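You operate a simulated robot arm through the tools that you are given. There is no shell and no other tool. Be economical: measure what you need, move in short steps, check, and stop when the job is done.

Carry out the task below with a simulated robot arm. There is one attempt and no reset: what you move stays moved.

TASK
Stir two scoops of drink mix into the green cup with the long spoon.
Fine: Put the scoop back, stir till no powder shows, stand the spoon in the glass again and put the tub's lid on. Set down upright: scoop.

Only the result counts: the job must be done as asked and must still hold three seconds after the hand-in. Knocking over, shifting, dropping, spilling or breaking anything else fails it. Lids that push on must go on centred and level and be pressed home; caps that screw on are set level and turned clockwise until they are tight.

THE ROBOT
A 7-joint arm with a two-finger parallel gripper, fixed in place. Base frame: the origin is at the foot of the arm, x ahead of it, y to its left, z up. Lengths are in m, angles in degrees, forces in N, time in s.
Its first joint turns from -166.0 to 166.0 degrees. Payload 4.4 kg.
The tool frame sits at the grasp point between the pads (the TCP): z along the fingers, y along the line on which they close. The tips reach 0.023 m beyond it. The gripper opens to 0.094 m. The fingers are 0.038 m wide and 0.01 m thick; the gripper's body (0.054 by 0.096 m) begins 0.039 m behind the TCP.
Orientation is that of the tool frame in the base frame, as a unit quaternion [w, x, y, z]. With the fingers straight down and closing along the base's y, the tool's x points along the base's -x, its y along +y and its z along -z.

THE INTERFACE
- The arm moves only by the tool drive_tool. Its argument "steps" is a list of rows, each a list of 7 numbers: the shift along the tool's x, y, z in units of 150 mm (1.0 is 150 mm), then the turn, a rotation vector about the tool's x, y, z in units of 120 degrees (1.0 is 120 degrees), then the opening, from 0 (shut) to 1 (fully open). In form: [[tx, ty, tz, rx, ry, rz, gripper], ...]. A call has 1 to 8 rows; each row is the pose to reach, as a shift and turn from the pose commanded when the call began, along the tool's axes at that moment. A call with a number of a shift or a turn outside -1 to 1 is refused whole. Each row takes 0.2 s and may step no farther than 0.05 m and 8.6 degrees from the row before; otherwise, or with a gripper value out of range, the whole call is refused. A pose out of reach is approached as far as the arm can. The call stops where the force on the tool passes 40 N (or 10 N more than at its start, if that is more) or the arm is blocked; 0.2 s more then pass. The fingers move at their own pace (about 0.072 m/s each) and stop on an object; they squeeze with about 33 N. The grip force told is the motor's: it shows also when the fingers shut on nothing. Time passes only in rows, and 0.2 s behind the last, so rows that repeat a pose let the fingers close. It gives the time, the measured TCP pose, the force on the tool (base axes), the opening and the grip force at its end, in the units of the frame above (readings bear some noise), with the torque about the TCP (base axes, N m) and any sound that the robot's microphone picked up, and new pictures: "show" is both (left out), scene, wrist or none.
- Cameras (640 x 400 px; columns grow to the right, rows downward): "scene" is fixed at [0.3984, 0.6504, 1.5573]; the picture's right is [-0.80, -0.60, 0.00], its down [-0.28, 0.38, -0.88] and it looks along [0.53, -0.71, -0.47] (base axes); focal length 371 px, centre (320, 200). "wrist" rides on the gripper at [0.086, 0.016, -0.075] in the tool frame; the picture's right is [-0.18, 0.98, 0.00], its down [-0.58, -0.11, -0.81] and it looks along [-0.79, -0.15, 0.59] (tool axes); focal length 243 px, centre (320, 200). There is no depth. A picture from a camera that has moved, and an enlarged one, comes with that camera's place and axes in the base frame and with its lens.
- inspect(camera, box): a new picture of the part [left, top, right, bottom] of that camera's present view, enlarged. The clock stands still meanwhile.
- finish_job(): hands the job in; it is judged then, once.

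Work in short steps. Places have to be worked out from the pictures, the camera data and where the tool is seen: move nearer, look again, correct. Check each grasp and each placing, and mend what went wrong. You have 120 turns and 200 pictures in all, those below and enlarged ones among them. Open the gripper and draw the arm clear of the work before you hand the job in, unless the task says otherwise; then end with one line.

The tools are called after "Emit:" as a command line: name --pt "numbers of a row" for each row, then --argument value for the rest, lists and objects as JSON in quotes. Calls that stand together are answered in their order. drive_tool: Moves the arm, as the interface text tells. Its arguments: {"type":"object","properties":{"steps":{"type":"array","items":{"type":"array","items":{"type":"number"}}},"show":{"type":"string","enum":["both","scene","wrist","none"]}},"required":["steps"]} The other tools are called the same way: inspect (camera, box) takes an enlarged picture of a part of a camera's view; finish_job () hands the job in.

At the start:

```text
time_s: 0.0
tcp_pos: [0.6294, 0.0134, 1.2981]
tcp_rot: [0.0, 0.001, 1.0, 0.0]
force: [0.3, -0.6, 0.0]
moment: [-0.01, -0.03, -0.01]
grip_width: 0.0941
grasp_force: 0.0
```

scene: 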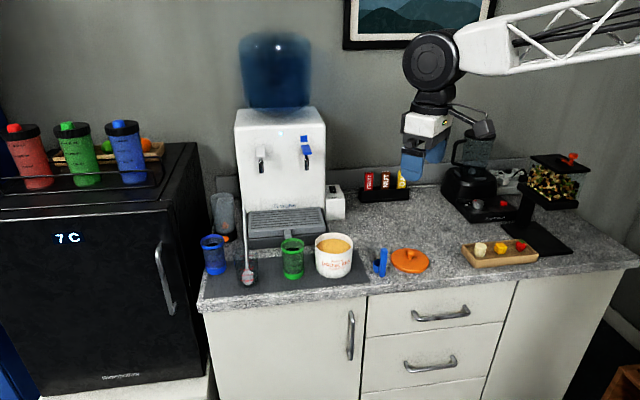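
wrist: 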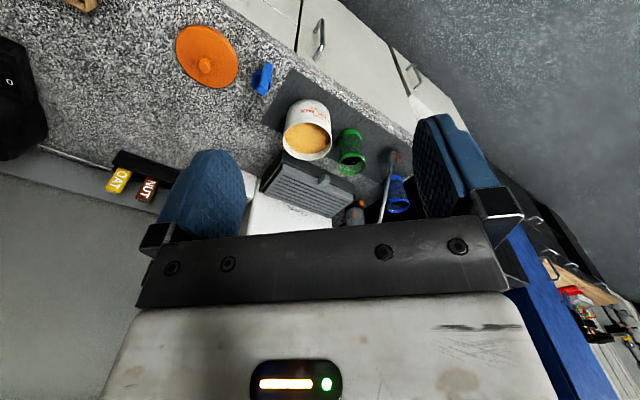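

I'll begin by looking closely at the work area with the tub, cups, spoon, scoop and lid.

Emit:
inspect --camera "scene" --box '[190, 180, 350, 300]'

Emit:
inspect --camera "scene" --box '[310, 190, 470, 300]'

Emit:
inspect --camera "wrist" --box '[160, 10, 440, 240]'

```text
3.33 times, centred on (270, 240) of scene
camera zoom: at [0.3984, 0.6504, 1.5573], right [-0.8, -0.6, 0.0], down [-0.28, 0.38, -0.88], along [0.53, -0.71, -0.47], focal length 1238 px, centre (487, 67)
```

zoom: 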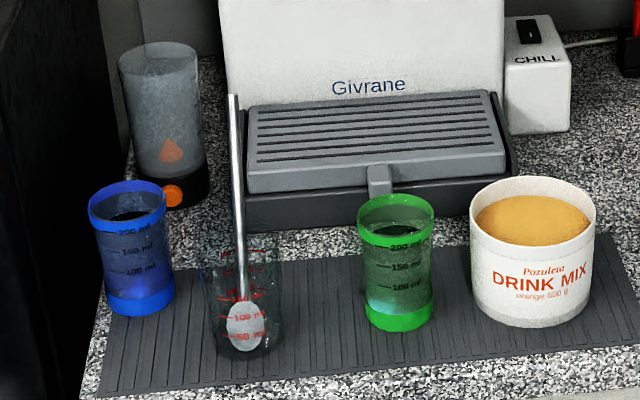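

```text
3.64 times, centred on (390, 245) of scene
camera zoom: at [0.3984, 0.6504, 1.5573], right [-0.8, -0.6, 0.0], down [-0.28, 0.38, -0.88], along [0.53, -0.71, -0.47], focal length 1350 px, centre (66, 36)
```

zoom: 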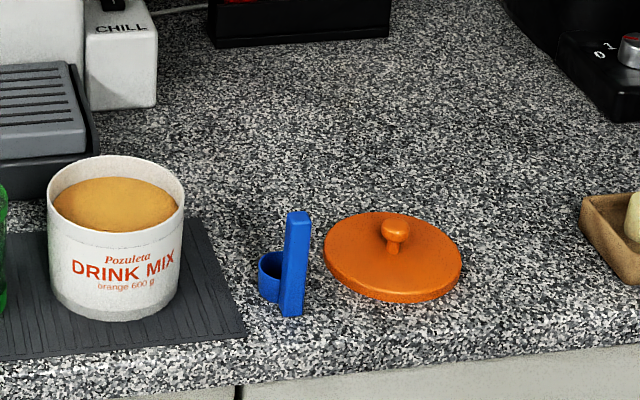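

```text
1.74 times, centred on (300, 125) of wrist
camera zoom: at [0.5437, 0.0293, 1.3723], right [0.18, 0.98, 0.0], down [0.58, -0.11, 0.81], along [0.79, -0.15, -0.59], focal length 422 px, centre (355, 330)
```

zoom: 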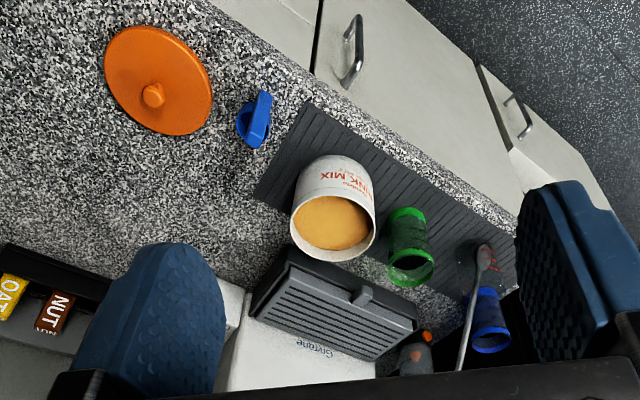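

Triangulating the two pictures puts the counter at about z 0.86, not 0.488. I get the scoop near (0.76,-0.13), tub (0.88,-0.06), green cup (0.96,0.02), spoon glass (1.05,0.12) and lid (0.72,-0.24). I'll move nearer to the scoop for a better look.

Emit:
drive_tool --pt "0 -0.187 0.2 0 0 0 1" --pt "0 -0.373 0.4 0 0 0 1" --pt "0 -0.56 0.6 0 0 0 1" --pt "0 -0.747 0.8 0 0 0 1" --pt "0 -0.933 1.0 0 0 0 1"

```text
time_s: 1.2
tcp_pos: [0.6289, -0.1243, 1.1483]
tcp_rot: [0.001, 0.0, 1.0, 0.0]
force: [0.9, -0.1, 0.6]
moment: [0.04, -0.02, 0.01]
grip_width: 0.0941
grasp_force: 0.0
camera wrist: at [0.5428, -0.1091, 1.222], right [0.18, 0.98, 0.0], down [0.58, -0.11, 0.81], along [0.79, -0.15, -0.59], focal length 243 px, centre (320, 200)
```

scene: 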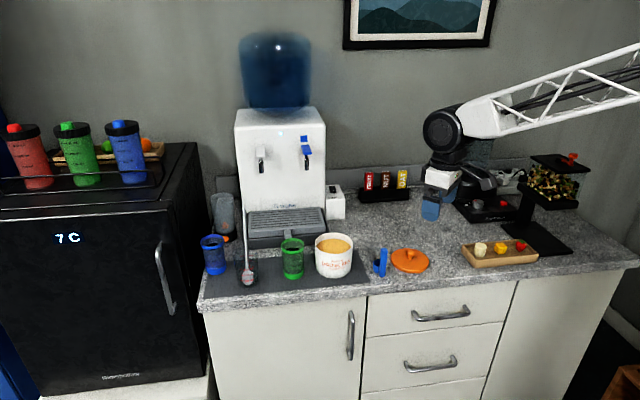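
wrist: 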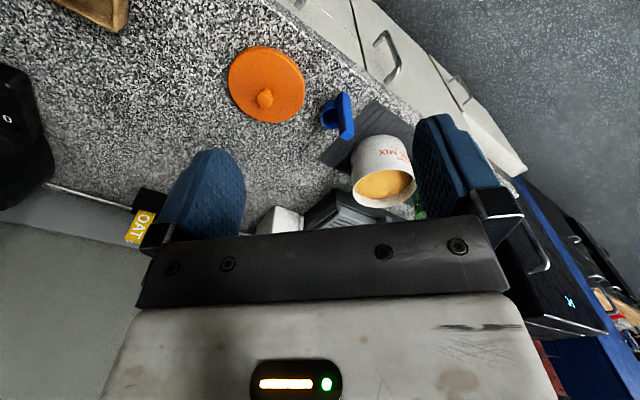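

Emit:
inspect --camera "wrist" --box '[210, 30, 450, 220]'

Emit:
inspect --camera "scene" --box '[360, 235, 440, 285]'

```text
2.11 times, centred on (330, 125) of wrist
camera zoom: at [0.5428, -0.1091, 1.222], right [0.18, 0.98, 0.0], down [0.58, -0.11, 0.81], along [0.79, -0.15, -0.59], focal length 511 px, centre (299, 358)
```

zoom: 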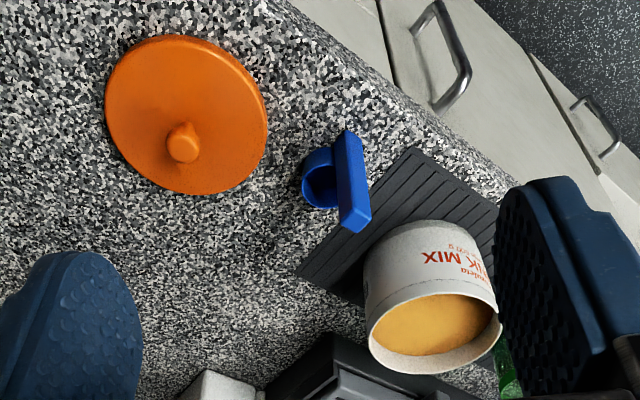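

```text
8.00 times, centred on (400, 260) of scene
camera zoom: at [0.3984, 0.6504, 1.5573], right [-0.8, -0.6, 0.0], down [-0.28, 0.38, -0.88], along [0.53, -0.71, -0.47], focal length 2970 px, centre (-320, -280)
```

zoom: 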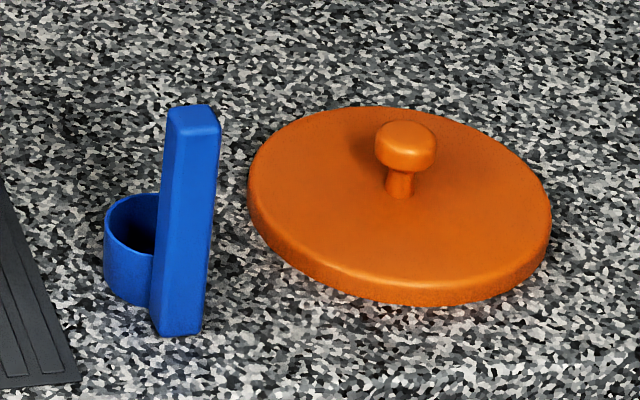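

The scoop's square handle (about 16 mm) stands near (0.753,-0.113), top at z≈0.965, with the bowl behind it toward (0.71,-0.71). I'll grip with the tool horizontal and the camera on top, so first I turn the wrist about the vertical.

Emit:
drive_tool --pt "0 0 0 0 0 -0.0715 1" --pt "0 0 0 0 0 -0.143 1" --pt "0 0 0 0 0 -0.2145 1" --pt "0 0 0 0 0 -0.286 1" --pt "0 0 0 0 0 -0.3575 1" --pt "0 0 0 0 0 -0.429 1" --pt "0 0 0 0 0 -0.5 1" --pt "0 0 0 0 0 -0.57 1" --show "none"

Emit:
drive_tool --pt "0 0 0 0 0 -0.0715 1" --pt "0 0 0 0 0 -0.143 1" --pt "0 0 0 0 0 -0.2145 1" --pt "0 0 0 0 0 -0.286 1" --pt "0 0 0 0 0 -0.3575 1" --pt "0 0 0 0 0 -0.429 1" --pt "0 0 0 0 0 -0.5 1" --pt "0 0 0 0 0 -0.555 1" --show "both"

```text
time_s: 3.0
tcp_pos: [0.6315, -0.1264, 1.1482]
tcp_rot: [0.0, -0.563, 0.826, 0.0]
force: [0.7, -0.2, 0.1]
moment: [0.03, 0.01, 0.02]
grip_width: 0.0939
grasp_force: 0.0
```

```text
time_s: 4.8
tcp_pos: [0.6305, -0.1269, 1.1473]
tcp_rot: [0.0, 0.924, -0.381, 0.0]
force: [0.5, 0.3, -0.7]
moment: [0.01, 0.02, 0.02]
grip_width: 0.0938
grasp_force: 0.0
camera wrist: at [0.6803, -0.1994, 1.2222], right [-0.82, -0.57, 0.0], down [-0.34, 0.49, 0.81], along [-0.46, 0.66, -0.59], focal length 243 px, centre (320, 200)
```

scene: 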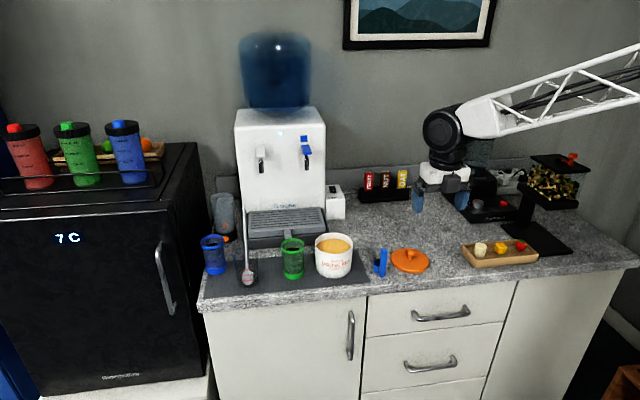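
wrist: 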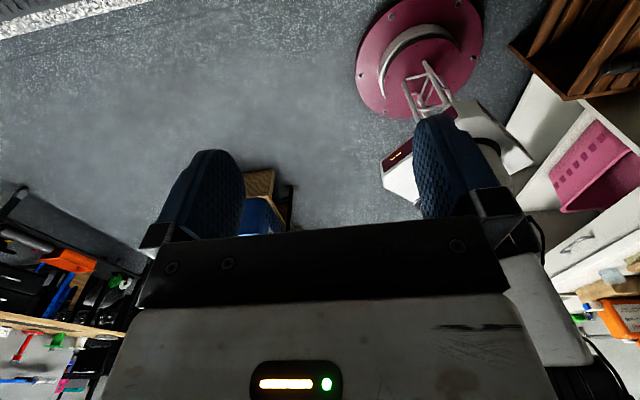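

The yaw turn worked. Now I'll pitch the fingers up to horizontal, pointing inward over the counter.

Emit:
drive_tool --pt "0 0 0 0 0.0715 0 1" --pt "0 0 0 0 0.143 0 1" --pt "0 0 0 0 0.2145 0 1" --pt "0 0 0 0 0.286 0 1" --pt "0 0 0 0 0.3575 0 1" --pt "0 0 0 0 0.429 0 1" --pt "0 0 0 0 0.5 0 1" --show "none"

Emit:
drive_tool --pt "0 0 0 0 0.0715 0 1" --pt "0 0 0 0 0.143 0 1" --pt "0 0 0 0 0.2145 0 1" --pt "0 0 0 0 0.25 0 1" --show "both"

```text
time_s: 6.4
tcp_pos: [0.6302, -0.1273, 1.1475]
tcp_rot: [0.19, 0.8, -0.331, 0.464]
force: [0.0, -0.5, 0.8]
moment: [0.01, 0.02, 0.01]
grip_width: 0.0942
grasp_force: 0.1
```

```text
time_s: 7.4
tcp_pos: [0.6313, -0.1265, 1.1473]
tcp_rot: [0.271, 0.652, -0.271, 0.654]
force: [-0.2, 0.4, 0.2]
moment: [0.02, 0.01, -0.03]
grip_width: 0.0938
grasp_force: 0.0
camera wrist: at [0.5658, -0.0855, 1.2345], right [-0.69, -0.7, -0.18], down [-0.49, 0.65, -0.58], along [0.52, -0.31, -0.79], focal length 243 px, centre (320, 200)
```

scene: 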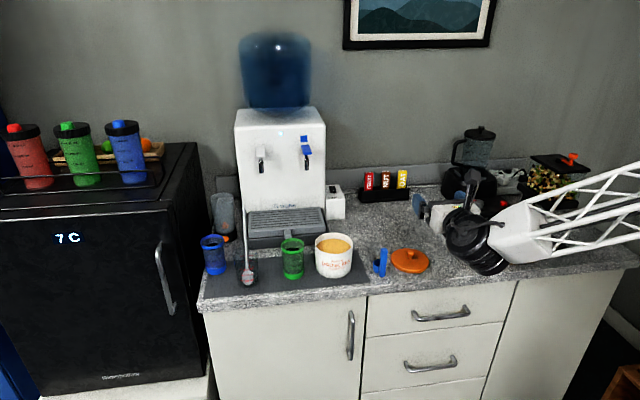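
wrist: 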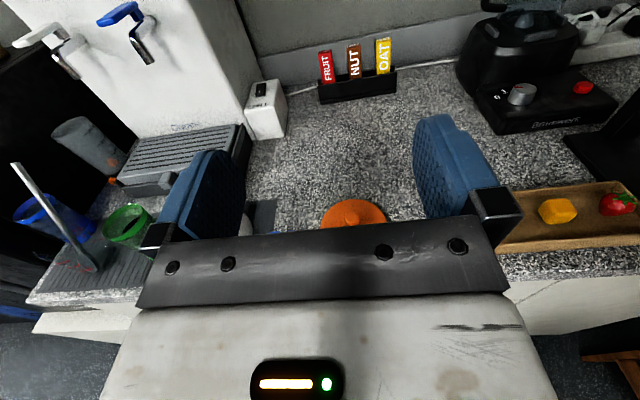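

The tool is horizontal, pointing along (0.71,-0.71). I'll shift sideways and down to line up in front of the scoop, still clear of it.

Emit:
drive_tool --pt "-0.21 -0.16 -0.01 0 0 0 1" --pt "-0.42 -0.32 -0.02 0 0 0 1" --pt "-0.63 -0.48 -0.03 0 0 0 1" --pt "-0.847 -0.637 -0.04 0 0 0 1" --show "both"

```text
time_s: 8.4
tcp_pos: [0.6934, -0.0527, 1.0214]
tcp_rot: [0.27, 0.653, -0.27, 0.654]
force: [0.3, -0.3, -0.1]
moment: [-0.01, -0.02, 0.0]
grip_width: 0.0938
grasp_force: 0.1
camera wrist: at [0.6294, -0.0112, 1.1075], right [-0.69, -0.69, -0.18], down [-0.49, 0.65, -0.58], along [0.52, -0.31, -0.79], focal length 243 px, centre (320, 200)
```

scene: 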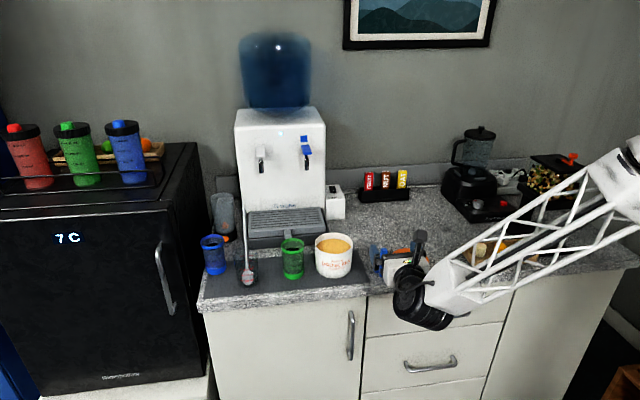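
wrist: 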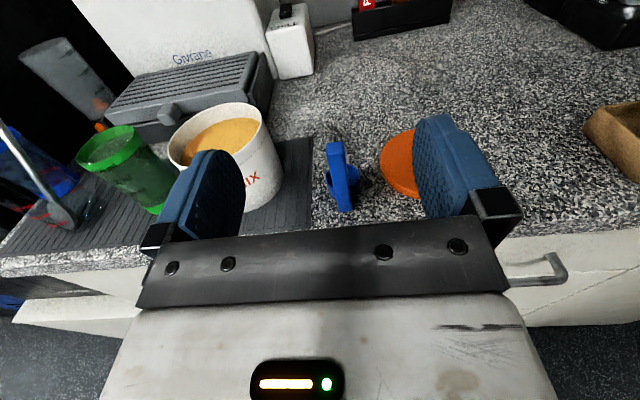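

Emit:
inspect --camera "wrist" --box '[160, 90, 480, 240]'

```text
2.00 times, centred on (320, 165) of wrist
camera zoom: at [0.6294, -0.0112, 1.1075], right [-0.69, -0.69, -0.18], down [-0.49, 0.65, -0.58], along [0.52, -0.31, -0.79], focal length 485 px, centre (320, 270)
```

zoom: 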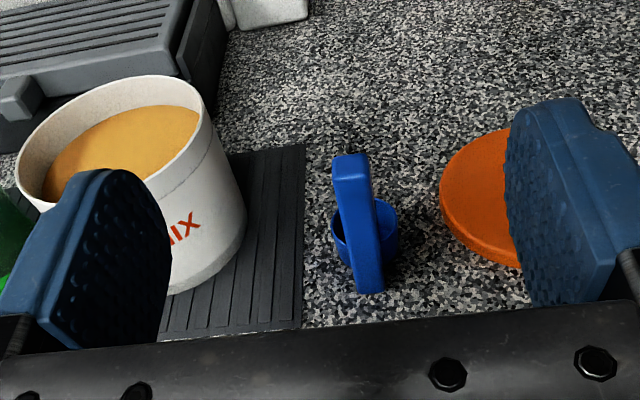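

The handle is well centred between the fingers (at about (0.751,-0.114), top 0.965). I'll lower to z≈0.942 and move forward around it.

Emit:
drive_tool --pt "-0.26 0.01 0 0 0 0 0.8" --pt "-0.53 0.013 0 0 0 0 0.7" --pt "-0.53 0.013 0.27 0 0 0 0.7" --pt "-0.53 0.013 0.53 0 0 0 0.7" --show "both"

```text
time_s: 9.4
tcp_pos: [0.7499, -0.1116, 0.9401]
tcp_rot: [0.27, 0.653, -0.27, 0.654]
force: [0.0, -0.9, 0.0]
moment: [0.02, 0.0, -0.02]
grip_width: 0.066
grasp_force: 0.1
camera wrist: at [0.6857, -0.0702, 1.0265], right [-0.69, -0.7, -0.18], down [-0.49, 0.65, -0.58], along [0.52, -0.31, -0.79], focal length 243 px, centre (320, 200)
```

scene: 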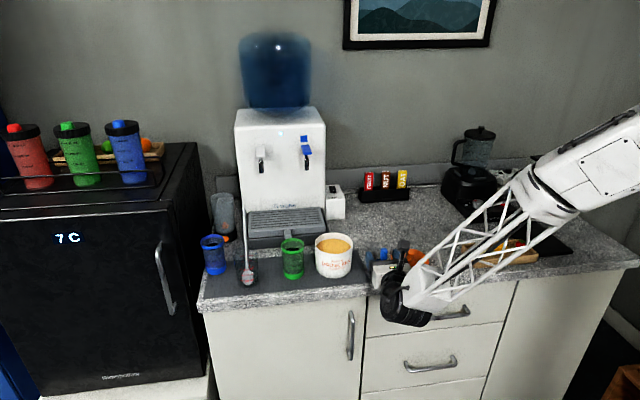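
wrist: 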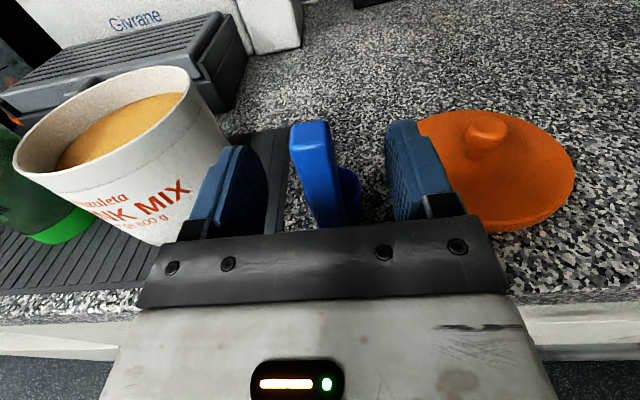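

The handle lies between the fingers, about 1 mm off centre. Closing now.

Emit:
drive_tool --pt "0 0.006 0.02 0 0 0 0.4" --pt "0 0.006 0.02 0 0 0 0.2" --pt "0 0.006 0.02 0 0 0 0" --pt "0 0.006 0.02 0 0 0 0" --show "wrist"

```text
time_s: 10.4
tcp_pos: [0.7496, -0.1145, 0.9403]
tcp_rot: [0.27, 0.653, -0.271, 0.653]
force: [0.4, -0.1, 0.1]
moment: [0.0, 0.01, -0.01]
grip_width: 0.0142
grasp_force: 33.0
camera wrist: at [0.6866, -0.0732, 1.0267], right [-0.69, -0.7, -0.18], down [-0.49, 0.65, -0.58], along [0.52, -0.31, -0.79], focal length 243 px, centre (320, 200)
```

wrist: 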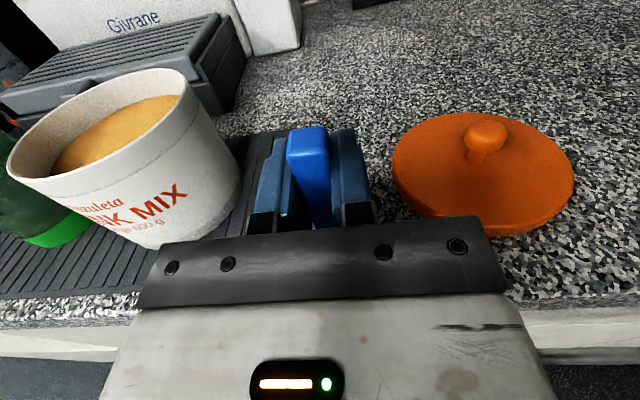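

Gripped (14 mm wide, 33 N). The scoop's rest TCP is (0.750,-0.1145,0.940). I'll lift it and carry it over the tub (rim centre ≈ (0.886,-0.063), z≈0.957).

Emit:
drive_tool --pt "0.27 0 0 0 0 0 0" --pt "0.54 0 0 0 0 0 0" --pt "0.8 0 0 0 0 0 0" --pt "0.83 -0.25 0.05 0 0 0 0" --pt "0.83 -0.5 0.1 0 0 0 0" --pt "0.83 -0.75 0.15 0 0 0 0" --pt "0.83 -0.87 0.2 0 0 0 0" --show "both"

```text
time_s: 12.0
tcp_pos: [0.8635, -0.0447, 1.067]
tcp_rot: [0.271, 0.653, -0.271, 0.653]
force: [-1.2, 0.1, -1.0]
moment: [-0.01, 0.02, 0.02]
grip_width: 0.0144
grasp_force: 33.0
camera wrist: at [0.7992, -0.0033, 1.1532], right [-0.7, -0.69, -0.18], down [-0.49, 0.65, -0.58], along [0.52, -0.31, -0.79], focal length 243 px, centre (320, 200)
```

scene: 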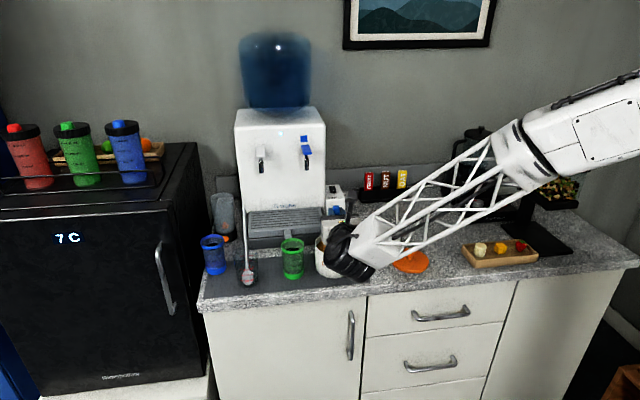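
wrist: 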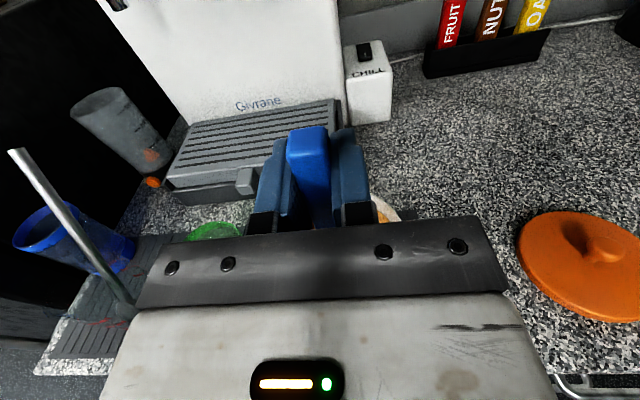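

The bowl should be over the tub's centre. I'll pitch the tool down 30° so the gripper body clears the rim when dipping, and shift forward to keep the bowl centred.

Emit:
drive_tool --pt "0 -0.01 0.06 0 -0.0625 0 0" --pt "0 -0.02 0.12 0 -0.125 0 0" --pt "0 -0.02 0.18 0 -0.1875 0 0" --pt "0 -0.02 0.24 0 -0.25 0 0" --show "both"

```text
time_s: 13.0
tcp_pos: [0.8904, -0.0673, 1.0655]
tcp_rot: [0.191, 0.801, -0.331, 0.461]
force: [-0.2, 0.3, 0.0]
moment: [-0.03, 0.0, 0.03]
grip_width: 0.014
grasp_force: 32.9
camera wrist: at [0.8655, -0.0639, 1.1775], right [-0.76, -0.63, -0.16], down [-0.62, 0.78, -0.1], along [0.19, 0.02, -0.98], focal length 243 px, centre (320, 200)
```

scene: 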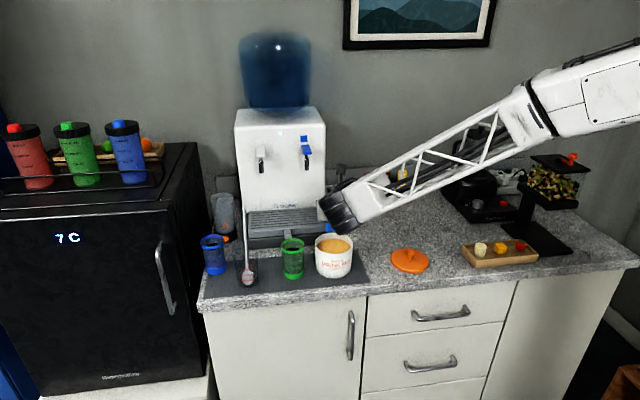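
wrist: 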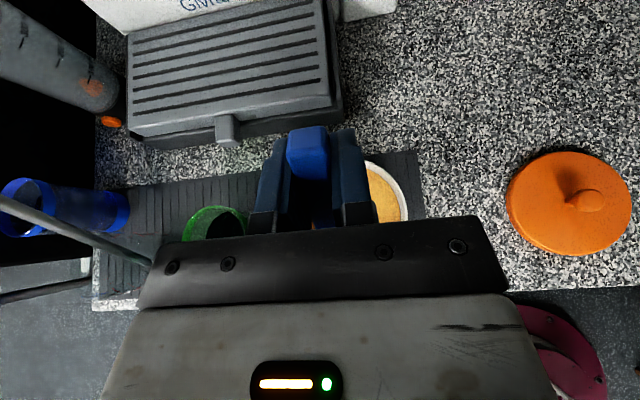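

Emit:
inspect --camera "scene" --box '[260, 180, 420, 290]'

```text
3.64 times, centred on (340, 235) of scene
camera zoom: at [0.3984, 0.6504, 1.5573], right [-0.8, -0.6, 0.0], down [-0.28, 0.38, -0.88], along [0.53, -0.71, -0.47], focal length 1350 px, centre (247, 73)
```

zoom: 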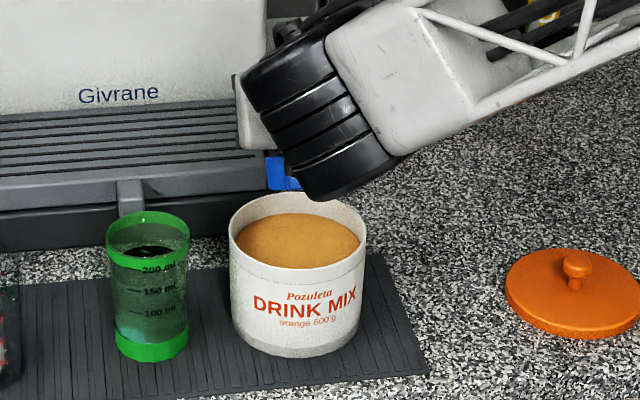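

The blue bowl appears right where I expect, just above the tub. I'll lower it vertically into the powder.

Emit:
drive_tool --pt "-0.155 0 0.089 0 0 0 0" --pt "-0.31 0 0.179 0 0 0 0" --pt "-0.465 0 0.268 0 0 0 0" --pt "-0.51 0 0.295 0 0 0 0" --pt "-0.557 0 0.322 0 0 0 0" --show "both"

```text
time_s: 14.0
tcp_pos: [0.8916, -0.0674, 0.9838]
tcp_rot: [0.19, 0.799, -0.332, 0.464]
force: [1.0, 0.8, 5.1]
moment: [0.28, 0.28, -0.07]
grip_width: 0.0145
grasp_force: 33.4
stopped in row 5: the force on the tool passed its limit (the readings are from after the stop); the commanded pose is now the measured one
camera wrist: at [0.8643, -0.0631, 1.0957], right [-0.76, -0.63, -0.16], down [-0.62, 0.78, -0.11], along [0.19, 0.02, -0.98], focal length 243 px, centre (320, 200)
```

scene: 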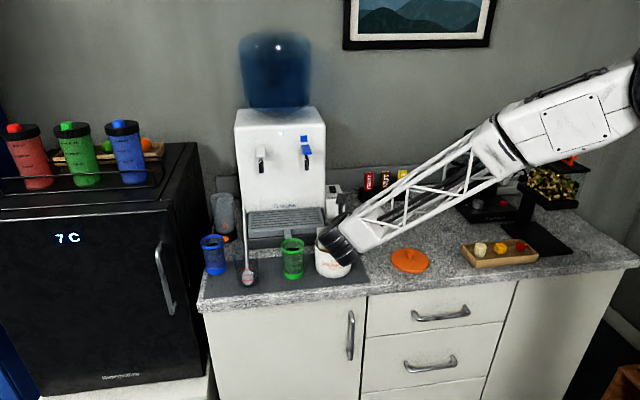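
wrist: 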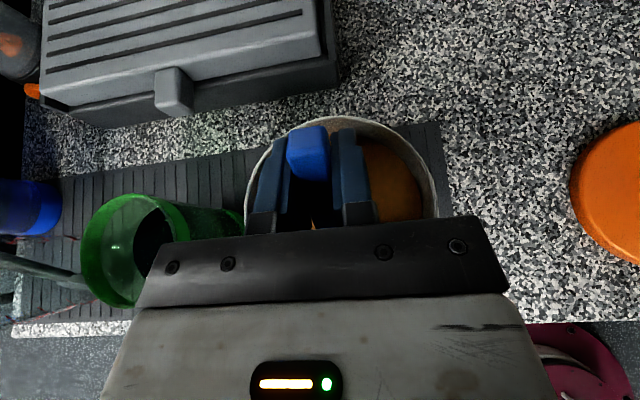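

Emit:
inspect --camera "scene" --box '[260, 180, 420, 290]'

Emit:
inspect --camera "wrist" --box '[220, 100, 460, 240]'

```text
3.64 times, centred on (340, 235) of scene
camera zoom: at [0.3984, 0.6504, 1.5573], right [-0.8, -0.6, 0.0], down [-0.28, 0.38, -0.88], along [0.53, -0.71, -0.47], focal length 1350 px, centre (247, 73)
```

zoom: 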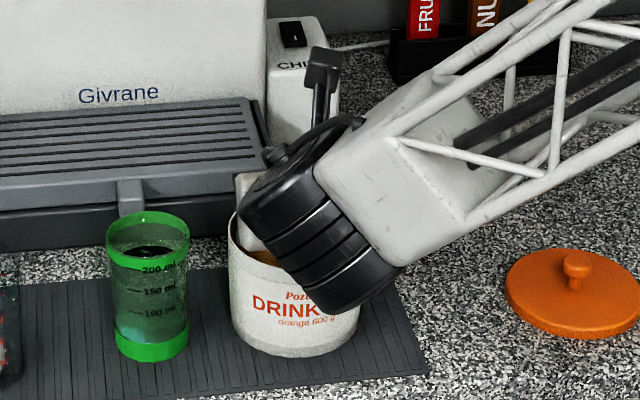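

```text
2.67 times, centred on (340, 170) of wrist
camera zoom: at [0.8643, -0.0631, 1.0957], right [-0.76, -0.63, -0.16], down [-0.62, 0.78, -0.11], along [0.19, 0.02, -0.98], focal length 647 px, centre (267, 280)
```

zoom: 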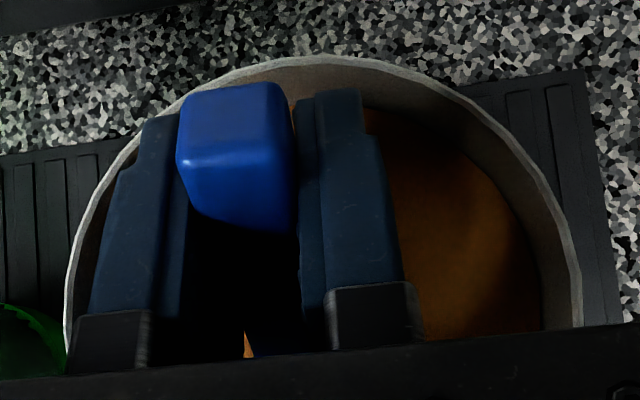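

Contact stopped the descent near z 0.984, probably the gripper body on the rim. I'll level the scoop while backing and raising slightly, then lift and see how much it took.

Emit:
drive_tool --pt "0.015 0 -0.045 0 0.0625 0 0" --pt "0.03 0 -0.09 0 0.125 0 0" --pt "0.04 0 -0.135 0 0.1875 0 0" --pt "0.06 0 -0.185 0 0.25 0 0" --pt "0.2 0 -0.28 0 0.25 0 0" --pt "0.35 0 -0.36 0 0.25 0 0" --pt "0.5 0 -0.44 0 0.25 0 0" --show "both"

```text
time_s: 14.5
tcp_pos: [0.8881, -0.0622, 0.9937]
tcp_rot: [0.215, 0.759, -0.317, 0.527]
force: [-0.6, 0.5, -0.4]
moment: [-0.01, 0.0, -0.02]
grip_width: 0.0146
grasp_force: 33.1
stopped in row 2: the force on the tool passed its limit (the readings are from after the stop); the commanded pose is now the measured one
camera wrist: at [0.8487, -0.0465, 1.1], right [-0.74, -0.65, -0.18], down [-0.6, 0.76, -0.26], along [0.31, -0.09, -0.95], focal length 243 px, centre (320, 200)
```

scene: 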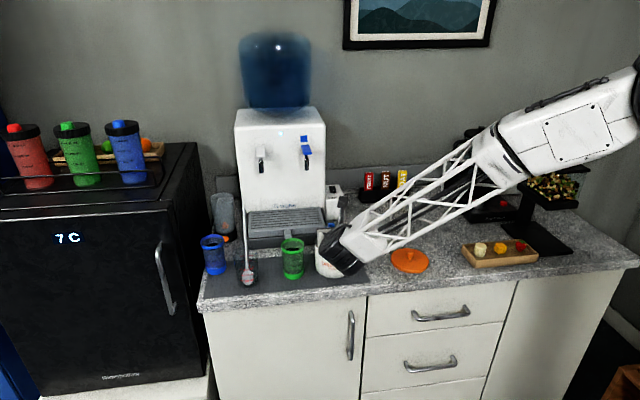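
wrist: 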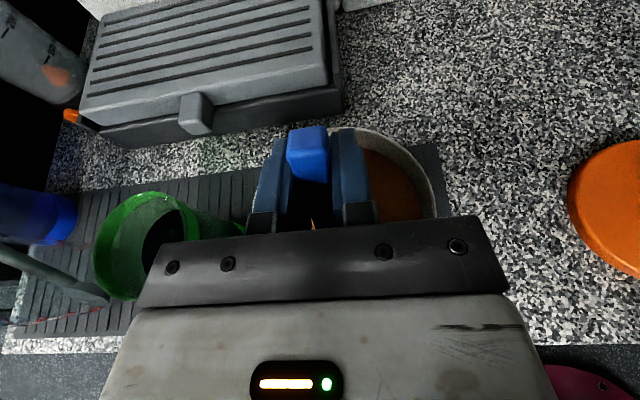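

Something at the back of the hand touches the rim when levelling. I'll go straight up out of the tub and look.

Emit:
drive_tool --pt "0.12 0 -0.045 0 0 0 0" --pt "0.25 0 -0.095 0 0 0 0" --pt "0.4 0 -0.15 0 0.0 0 0" --pt "0.5 0 -0.189 0 0.07 0 0" --pt "0.56 0 -0.25 0 0.14 0 0" --pt "0.56 0 -0.32 0 0.17 0 0" --show "both"

Emit:
inspect --camera "scene" --box '[260, 180, 420, 290]'

```text
time_s: 15.9
tcp_pos: [0.8772, -0.0532, 1.0901]
tcp_rot: [0.269, 0.652, -0.273, 0.654]
force: [-0.1, 0.7, -0.5]
moment: [0.01, 0.0, -0.01]
grip_width: 0.0148
grasp_force: 33.5
camera wrist: at [0.8125, -0.0119, 1.1754], right [-0.69, -0.69, -0.19], down [-0.49, 0.65, -0.58], along [0.53, -0.31, -0.79], focal length 243 px, centre (320, 200)
```

scene: 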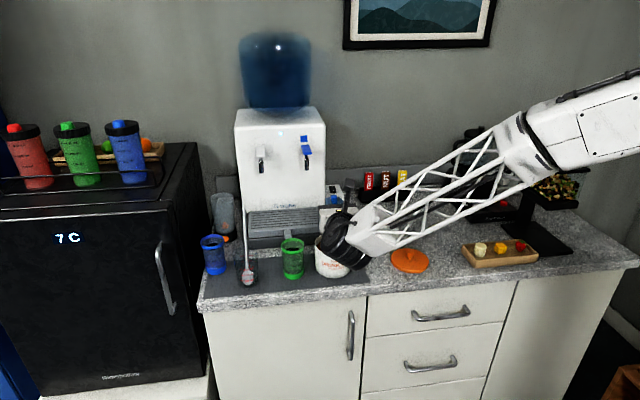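
wrist: 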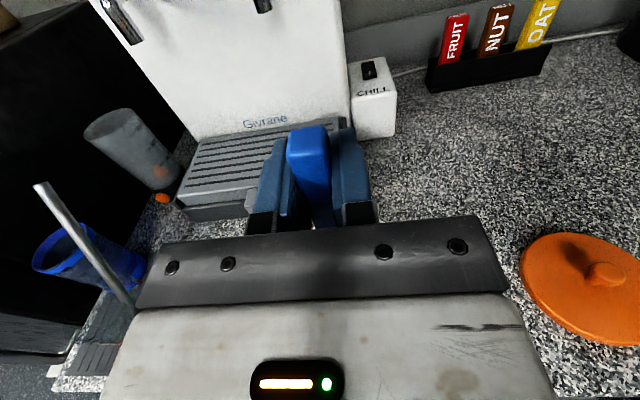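

```text
3.64 times, centred on (340, 235) of scene
camera zoom: at [0.3984, 0.6504, 1.5573], right [-0.8, -0.6, 0.0], down [-0.28, 0.38, -0.88], along [0.53, -0.71, -0.47], focal length 1350 px, centre (247, 73)
```

zoom: 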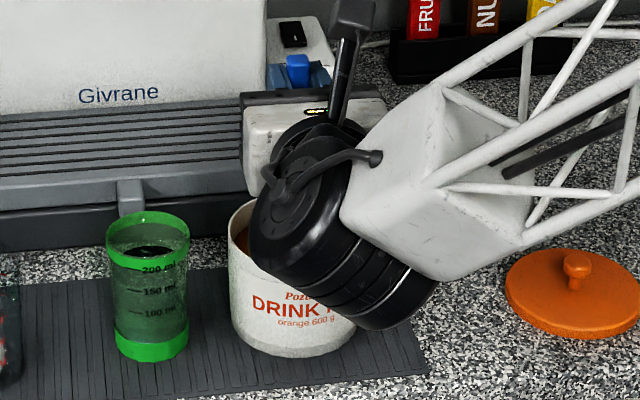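

I can't see the bowl from here. Turning the tool to point along +x should straighten the tilted wrist housing and show the scoop from the side.

Emit:
drive_tool --pt "0.05 0 0 0.0625 0 0 0" --pt "0.1 0 0 0.125 0 0 0" --pt "0.1 0 0 0.1875 0 0 0" --pt "0.1 0 0 0.25 0 0 0" --pt "0.1 0 0 0.3125 0 0 0" --pt "0.1 0 0 0.375 0 0 0" --show "both"

Emit:
inspect --camera "scene" --box '[260, 180, 420, 290]'

```text
time_s: 17.5
tcp_pos: [0.8954, -0.0424, 1.0245]
tcp_rot: [0.054, 0.74, -0.058, 0.668]
force: [0.1, 0.1, -0.8]
moment: [-0.02, 0.04, -0.02]
grip_width: 0.0152
grasp_force: 33.4
out of reach, approached as far as the arm can: row 5, 6
stopped in row 6: the arm was blocked; the commanded pose is now the measured one
camera wrist: at [0.8289, -0.0482, 1.1172], right [-0.17, -0.97, -0.18], down [-0.83, 0.24, -0.5], along [0.52, 0.06, -0.85], focal length 243 px, centre (320, 200)
```

scene: 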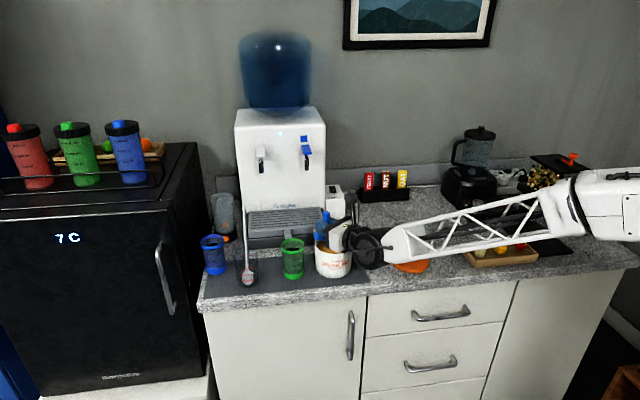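
wrist: 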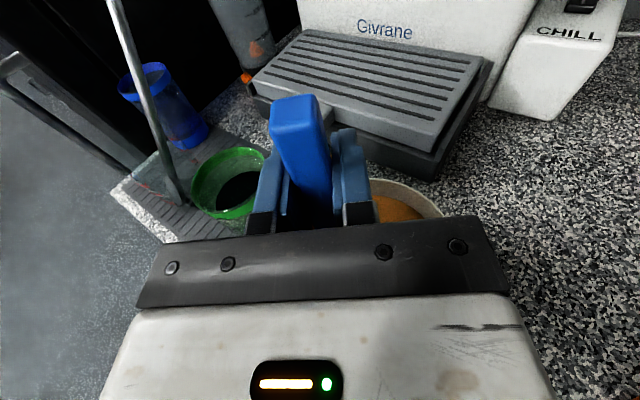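

```text
3.64 times, centred on (340, 235) of scene
camera zoom: at [0.3984, 0.6504, 1.5573], right [-0.8, -0.6, 0.0], down [-0.28, 0.38, -0.88], along [0.53, -0.71, -0.47], focal length 1350 px, centre (247, 73)
```

zoom: 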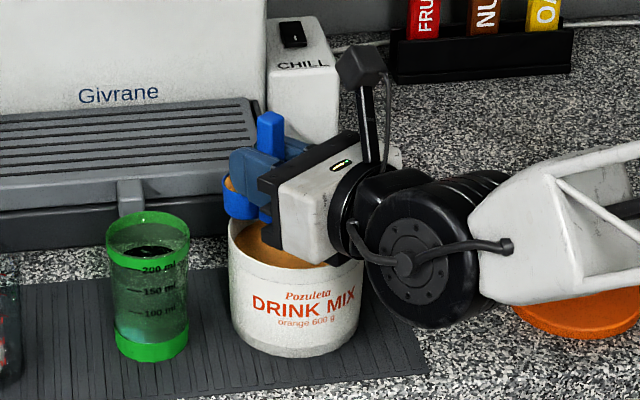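

The bowl holds powder (orange visible), but the arm ran into a joint limit near yaw −9° and sagged. The handle seems to have slid in the fingers. I'll raise straight up, then yaw back to about −25°.

Emit:
drive_tool --pt "0.2 0 0 0 0 0 0" --pt "0.4 0 0 -0.04 0.01 0 0" --pt "0.6 0 0 -0.08 0.03 0 0" --pt "0.6 0 0 -0.13 0.05 0 0" --show "both"

Emit:
inspect --camera "scene" --box '[260, 160, 420, 270]'

```text
time_s: 18.5
tcp_pos: [0.9066, -0.0442, 1.117]
tcp_rot: [0.158, 0.689, -0.146, 0.692]
force: [-0.3, 0.2, -0.4]
moment: [0.02, 0.05, 0.01]
grip_width: 0.015
grasp_force: 33.3
camera wrist: at [0.8312, -0.0264, 1.2029], right [-0.41, -0.9, -0.17], down [-0.69, 0.43, -0.59], along [0.6, -0.13, -0.79], focal length 243 px, centre (320, 200)
```

scene: 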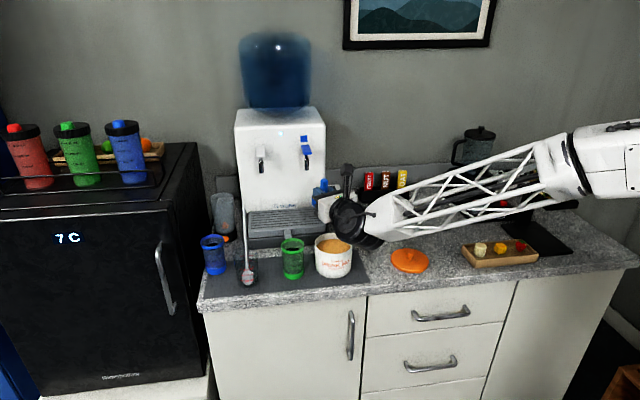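
wrist: 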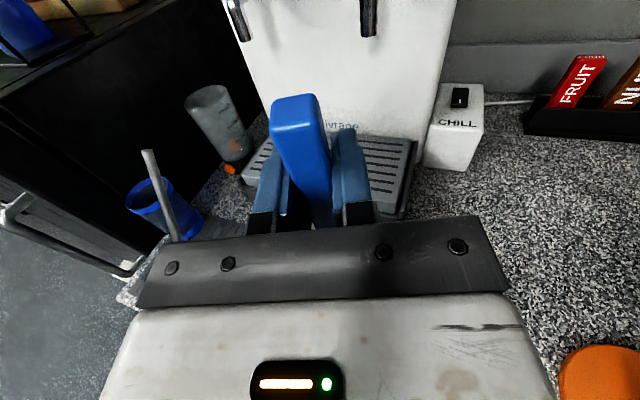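

```text
3.64 times, centred on (340, 215) of scene
camera zoom: at [0.3984, 0.6504, 1.5573], right [-0.8, -0.6, 0.0], down [-0.28, 0.38, -0.88], along [0.53, -0.71, -0.47], focal length 1350 px, centre (247, 146)
```

zoom: 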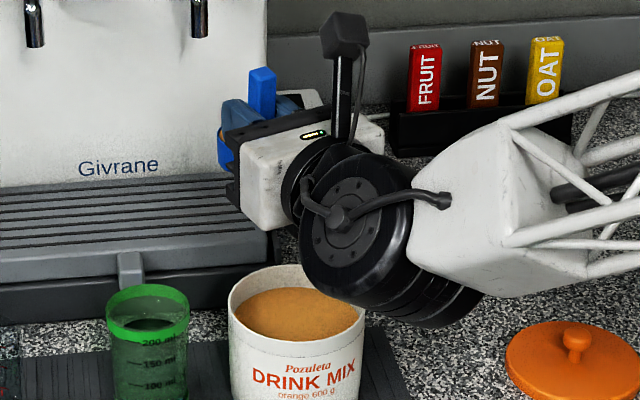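

The handle slid about 14 mm up in the grip, otherwise still square; powder is in the bowl. I'll carry it level over to the green cup (≈(0.961,0.023), rim z≈0.975).

Emit:
drive_tool --pt "0 -0.18 0 0 0 0 0" --pt "0 -0.37 -0.02 0 0 0 0" --pt "0 -0.555 -0.037 0 0 0 0" --pt "-0.2 -0.555 -0.037 0 0 0 0" --pt "-0.32 -0.555 -0.037 0 0 0 0" --show "both"

Emit:
inspect --camera "scene" --box '[200, 170, 360, 290]'

Emit:
inspect --camera "wrist" --box '[180, 80, 420, 240]'

```text
time_s: 19.7
tcp_pos: [0.9342, 0.0328, 1.0663]
tcp_rot: [0.156, 0.689, -0.145, 0.692]
force: [-0.3, 0.4, -0.3]
moment: [0.03, 0.02, -0.01]
grip_width: 0.0149
grasp_force: 33.1
camera wrist: at [0.8599, 0.051, 1.1514], right [-0.41, -0.9, -0.17], down [-0.69, 0.43, -0.59], along [0.6, -0.13, -0.79], focal length 243 px, centre (320, 200)
```

scene: 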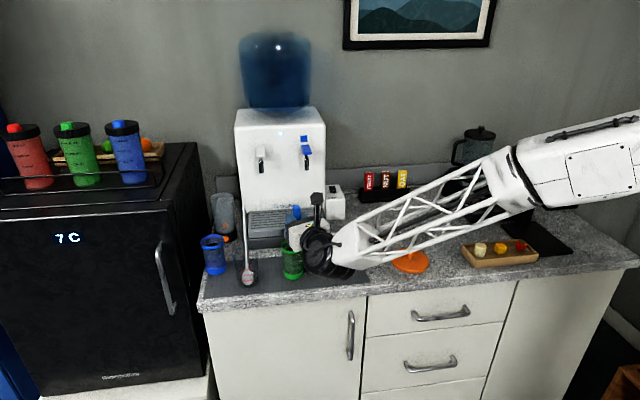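
wrist: 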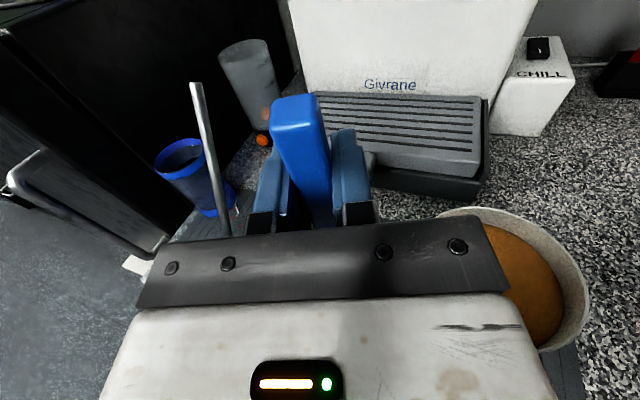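

```text
3.33 times, centred on (280, 230) of scene
camera zoom: at [0.3984, 0.6504, 1.5573], right [-0.8, -0.6, 0.0], down [-0.28, 0.38, -0.88], along [0.53, -0.71, -0.47], focal length 1238 px, centre (453, 100)
```

zoom: 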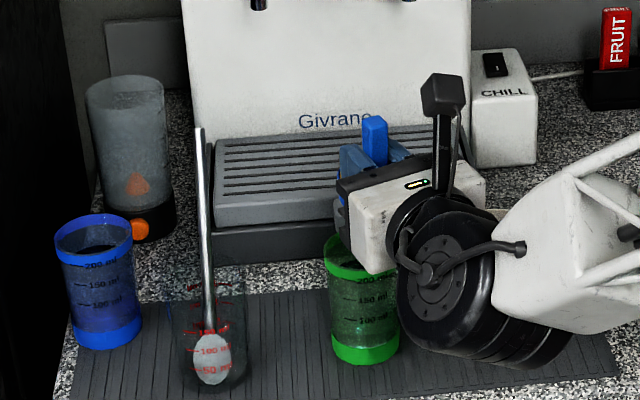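

```text
2.50 times, centred on (300, 160) of wrist
camera zoom: at [0.8599, 0.051, 1.1514], right [-0.41, -0.9, -0.17], down [-0.69, 0.43, -0.59], along [0.6, -0.13, -0.79], focal length 606 px, centre (370, 300)
```

zoom: 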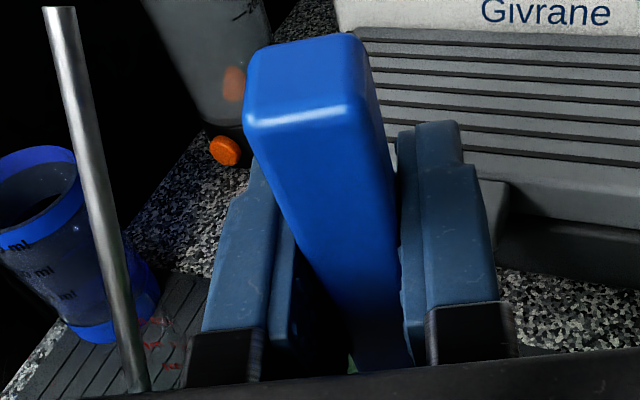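

The bowl lines up over the green cup. I'll roll about the tool axis to pour, lowering and shifting sideways so the mouth stays over the cup.

Emit:
drive_tool --pt "-0.03 0.015 0 0 0 0.07 0" --pt "-0.06 0.03 0 0 0 0.14 0" --pt "-0.09 0.05 0 0 0 0.21 0" --pt "-0.12 0.07 0 0 0 0.28 0" --pt "-0.15 0.09 0 0 0 0.35 0" --pt "-0.18 0.11 0 0 0 0.42 0" --pt "-0.2 0.13 0 0 0 0.49 0" --pt "-0.22 0.15 0 0 0 0.56 0" --show "both"

Emit:
inspect --camera "scene" --box '[200, 170, 360, 290]'

```text
time_s: 21.5
tcp_pos: [0.9257, 0.0119, 1.0328]
tcp_rot: [-0.253, 0.493, -0.503, 0.664]
force: [0.0, 1.3, 0.9]
moment: [0.02, 0.02, 0.01]
grip_width: 0.0148
grasp_force: 32.8
camera wrist: at [0.8219, -0.0342, 1.0519], right [-0.09, -0.21, -0.97], down [-0.49, 0.86, -0.14], along [0.87, 0.47, -0.18], focal length 243 px, centre (320, 200)
```

scene: 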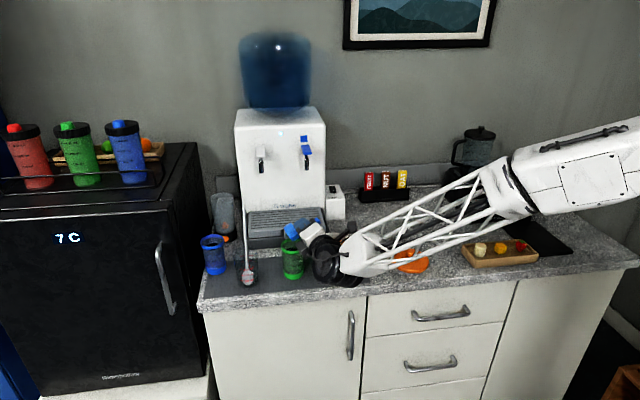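
wrist: 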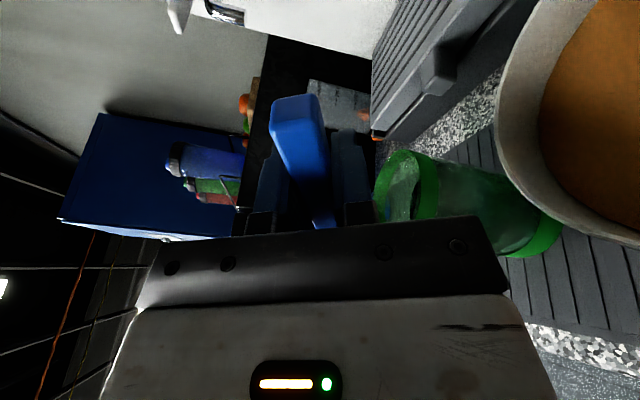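

```text
3.33 times, centred on (280, 230) of scene
camera zoom: at [0.3984, 0.6504, 1.5573], right [-0.8, -0.6, 0.0], down [-0.28, 0.38, -0.88], along [0.53, -0.71, -0.47], focal length 1238 px, centre (453, 100)
```

zoom: 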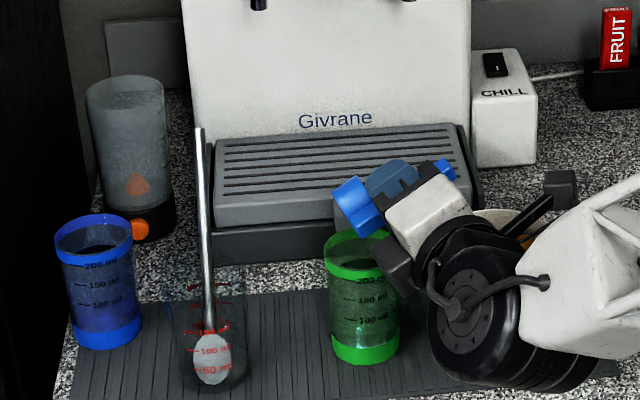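

The bowl mouth is right over the cup. I'll keep rolling in place to about 135°.

Emit:
drive_tool --pt "0 0 0 0 0 0.07 0" --pt "0 0 0 0 0 0.14 0" --pt "0 0 0 0 0 0.21 0" --pt "0 0 0 0 0 0.28 0" --pt "0 0 0 0 0 0.35 0" --pt "0 0 0 0 0 0.42 0" --pt "0 0 0 0 0 0.49 0" --pt "0 0 0 0 0 0.56 0" --show "both"

Emit:
inspect --camera "scene" --box '[200, 170, 360, 290]'

```text
time_s: 23.3
tcp_pos: [0.9257, 0.011, 1.0342]
tcp_rot: [0.577, -0.132, 0.691, -0.414]
force: [0.4, -0.1, 0.0]
moment: [-0.02, 0.0, 0.0]
grip_width: 0.0145
grasp_force: 33.0
camera wrist: at [0.8369, -0.0038, 0.9615], right [0.34, 0.73, -0.59], down [-0.59, 0.65, 0.47], along [0.73, 0.18, 0.66], focal length 243 px, centre (320, 200)
```

scene: 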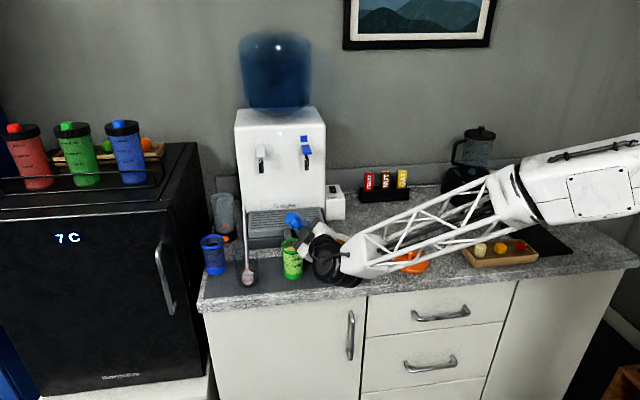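
wrist: 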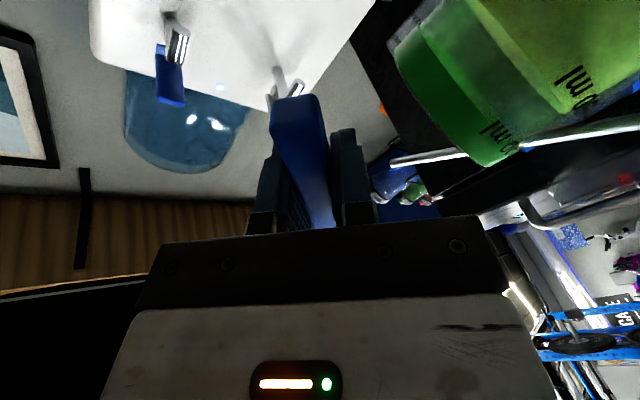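

```text
3.33 times, centred on (280, 230) of scene
camera zoom: at [0.3984, 0.6504, 1.5573], right [-0.8, -0.6, 0.0], down [-0.28, 0.38, -0.88], along [0.53, -0.71, -0.47], focal length 1238 px, centre (453, 100)
```

zoom: 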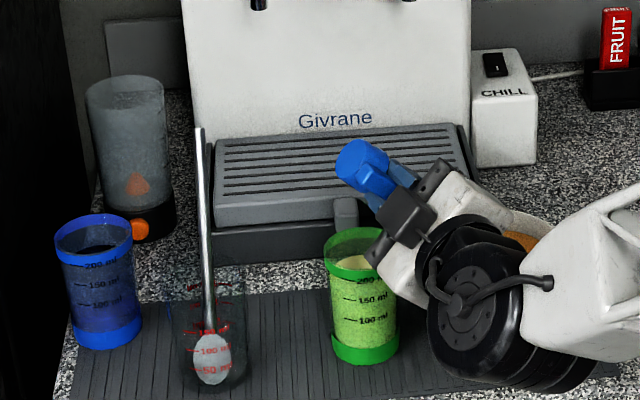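

The cup's contents turned lighter; the powder went in. Rolling back the same way.

Emit:
drive_tool --pt "0 0 0 0 0 -0.07 0" --pt "0 0 0 0 0 -0.14 0" --pt "0 0 0 0 0 -0.21 0" --pt "0 0 0 0 0 -0.28 0" --pt "0 0 0 0 0 -0.35 0" --pt "0 0 0 0 0 -0.42 0" --pt "0 0 0 0 0 -0.49 0" --pt "0 0 0 0 0 -0.56 0" --show "scene"

Emit:
inspect --camera "scene" --box '[200, 170, 360, 290]'

```text
time_s: 25.1
tcp_pos: [0.9259, 0.0122, 1.0336]
tcp_rot: [-0.251, 0.495, -0.501, 0.664]
force: [-0.6, 0.6, -0.7]
moment: [-0.01, -0.03, -0.03]
grip_width: 0.0146
grasp_force: 32.4
```

scene: 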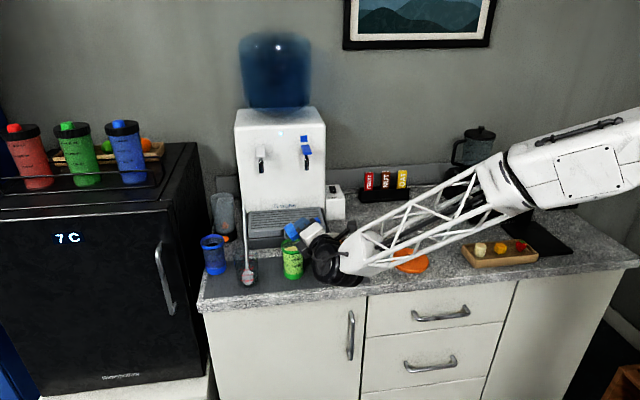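

```text
3.33 times, centred on (280, 230) of scene
camera zoom: at [0.3984, 0.6504, 1.5573], right [-0.8, -0.6, 0.0], down [-0.28, 0.38, -0.88], along [0.53, -0.71, -0.47], focal length 1238 px, centre (453, 100)
```

zoom: 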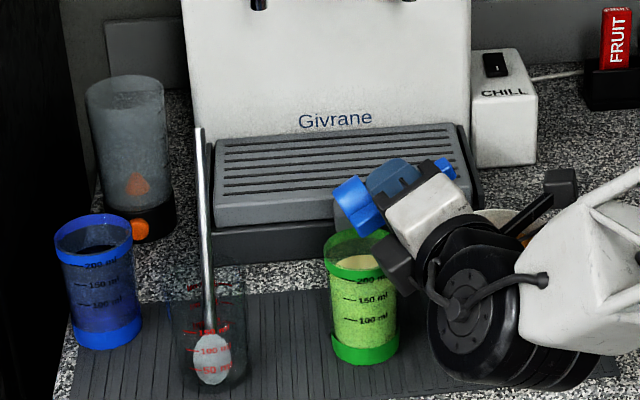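

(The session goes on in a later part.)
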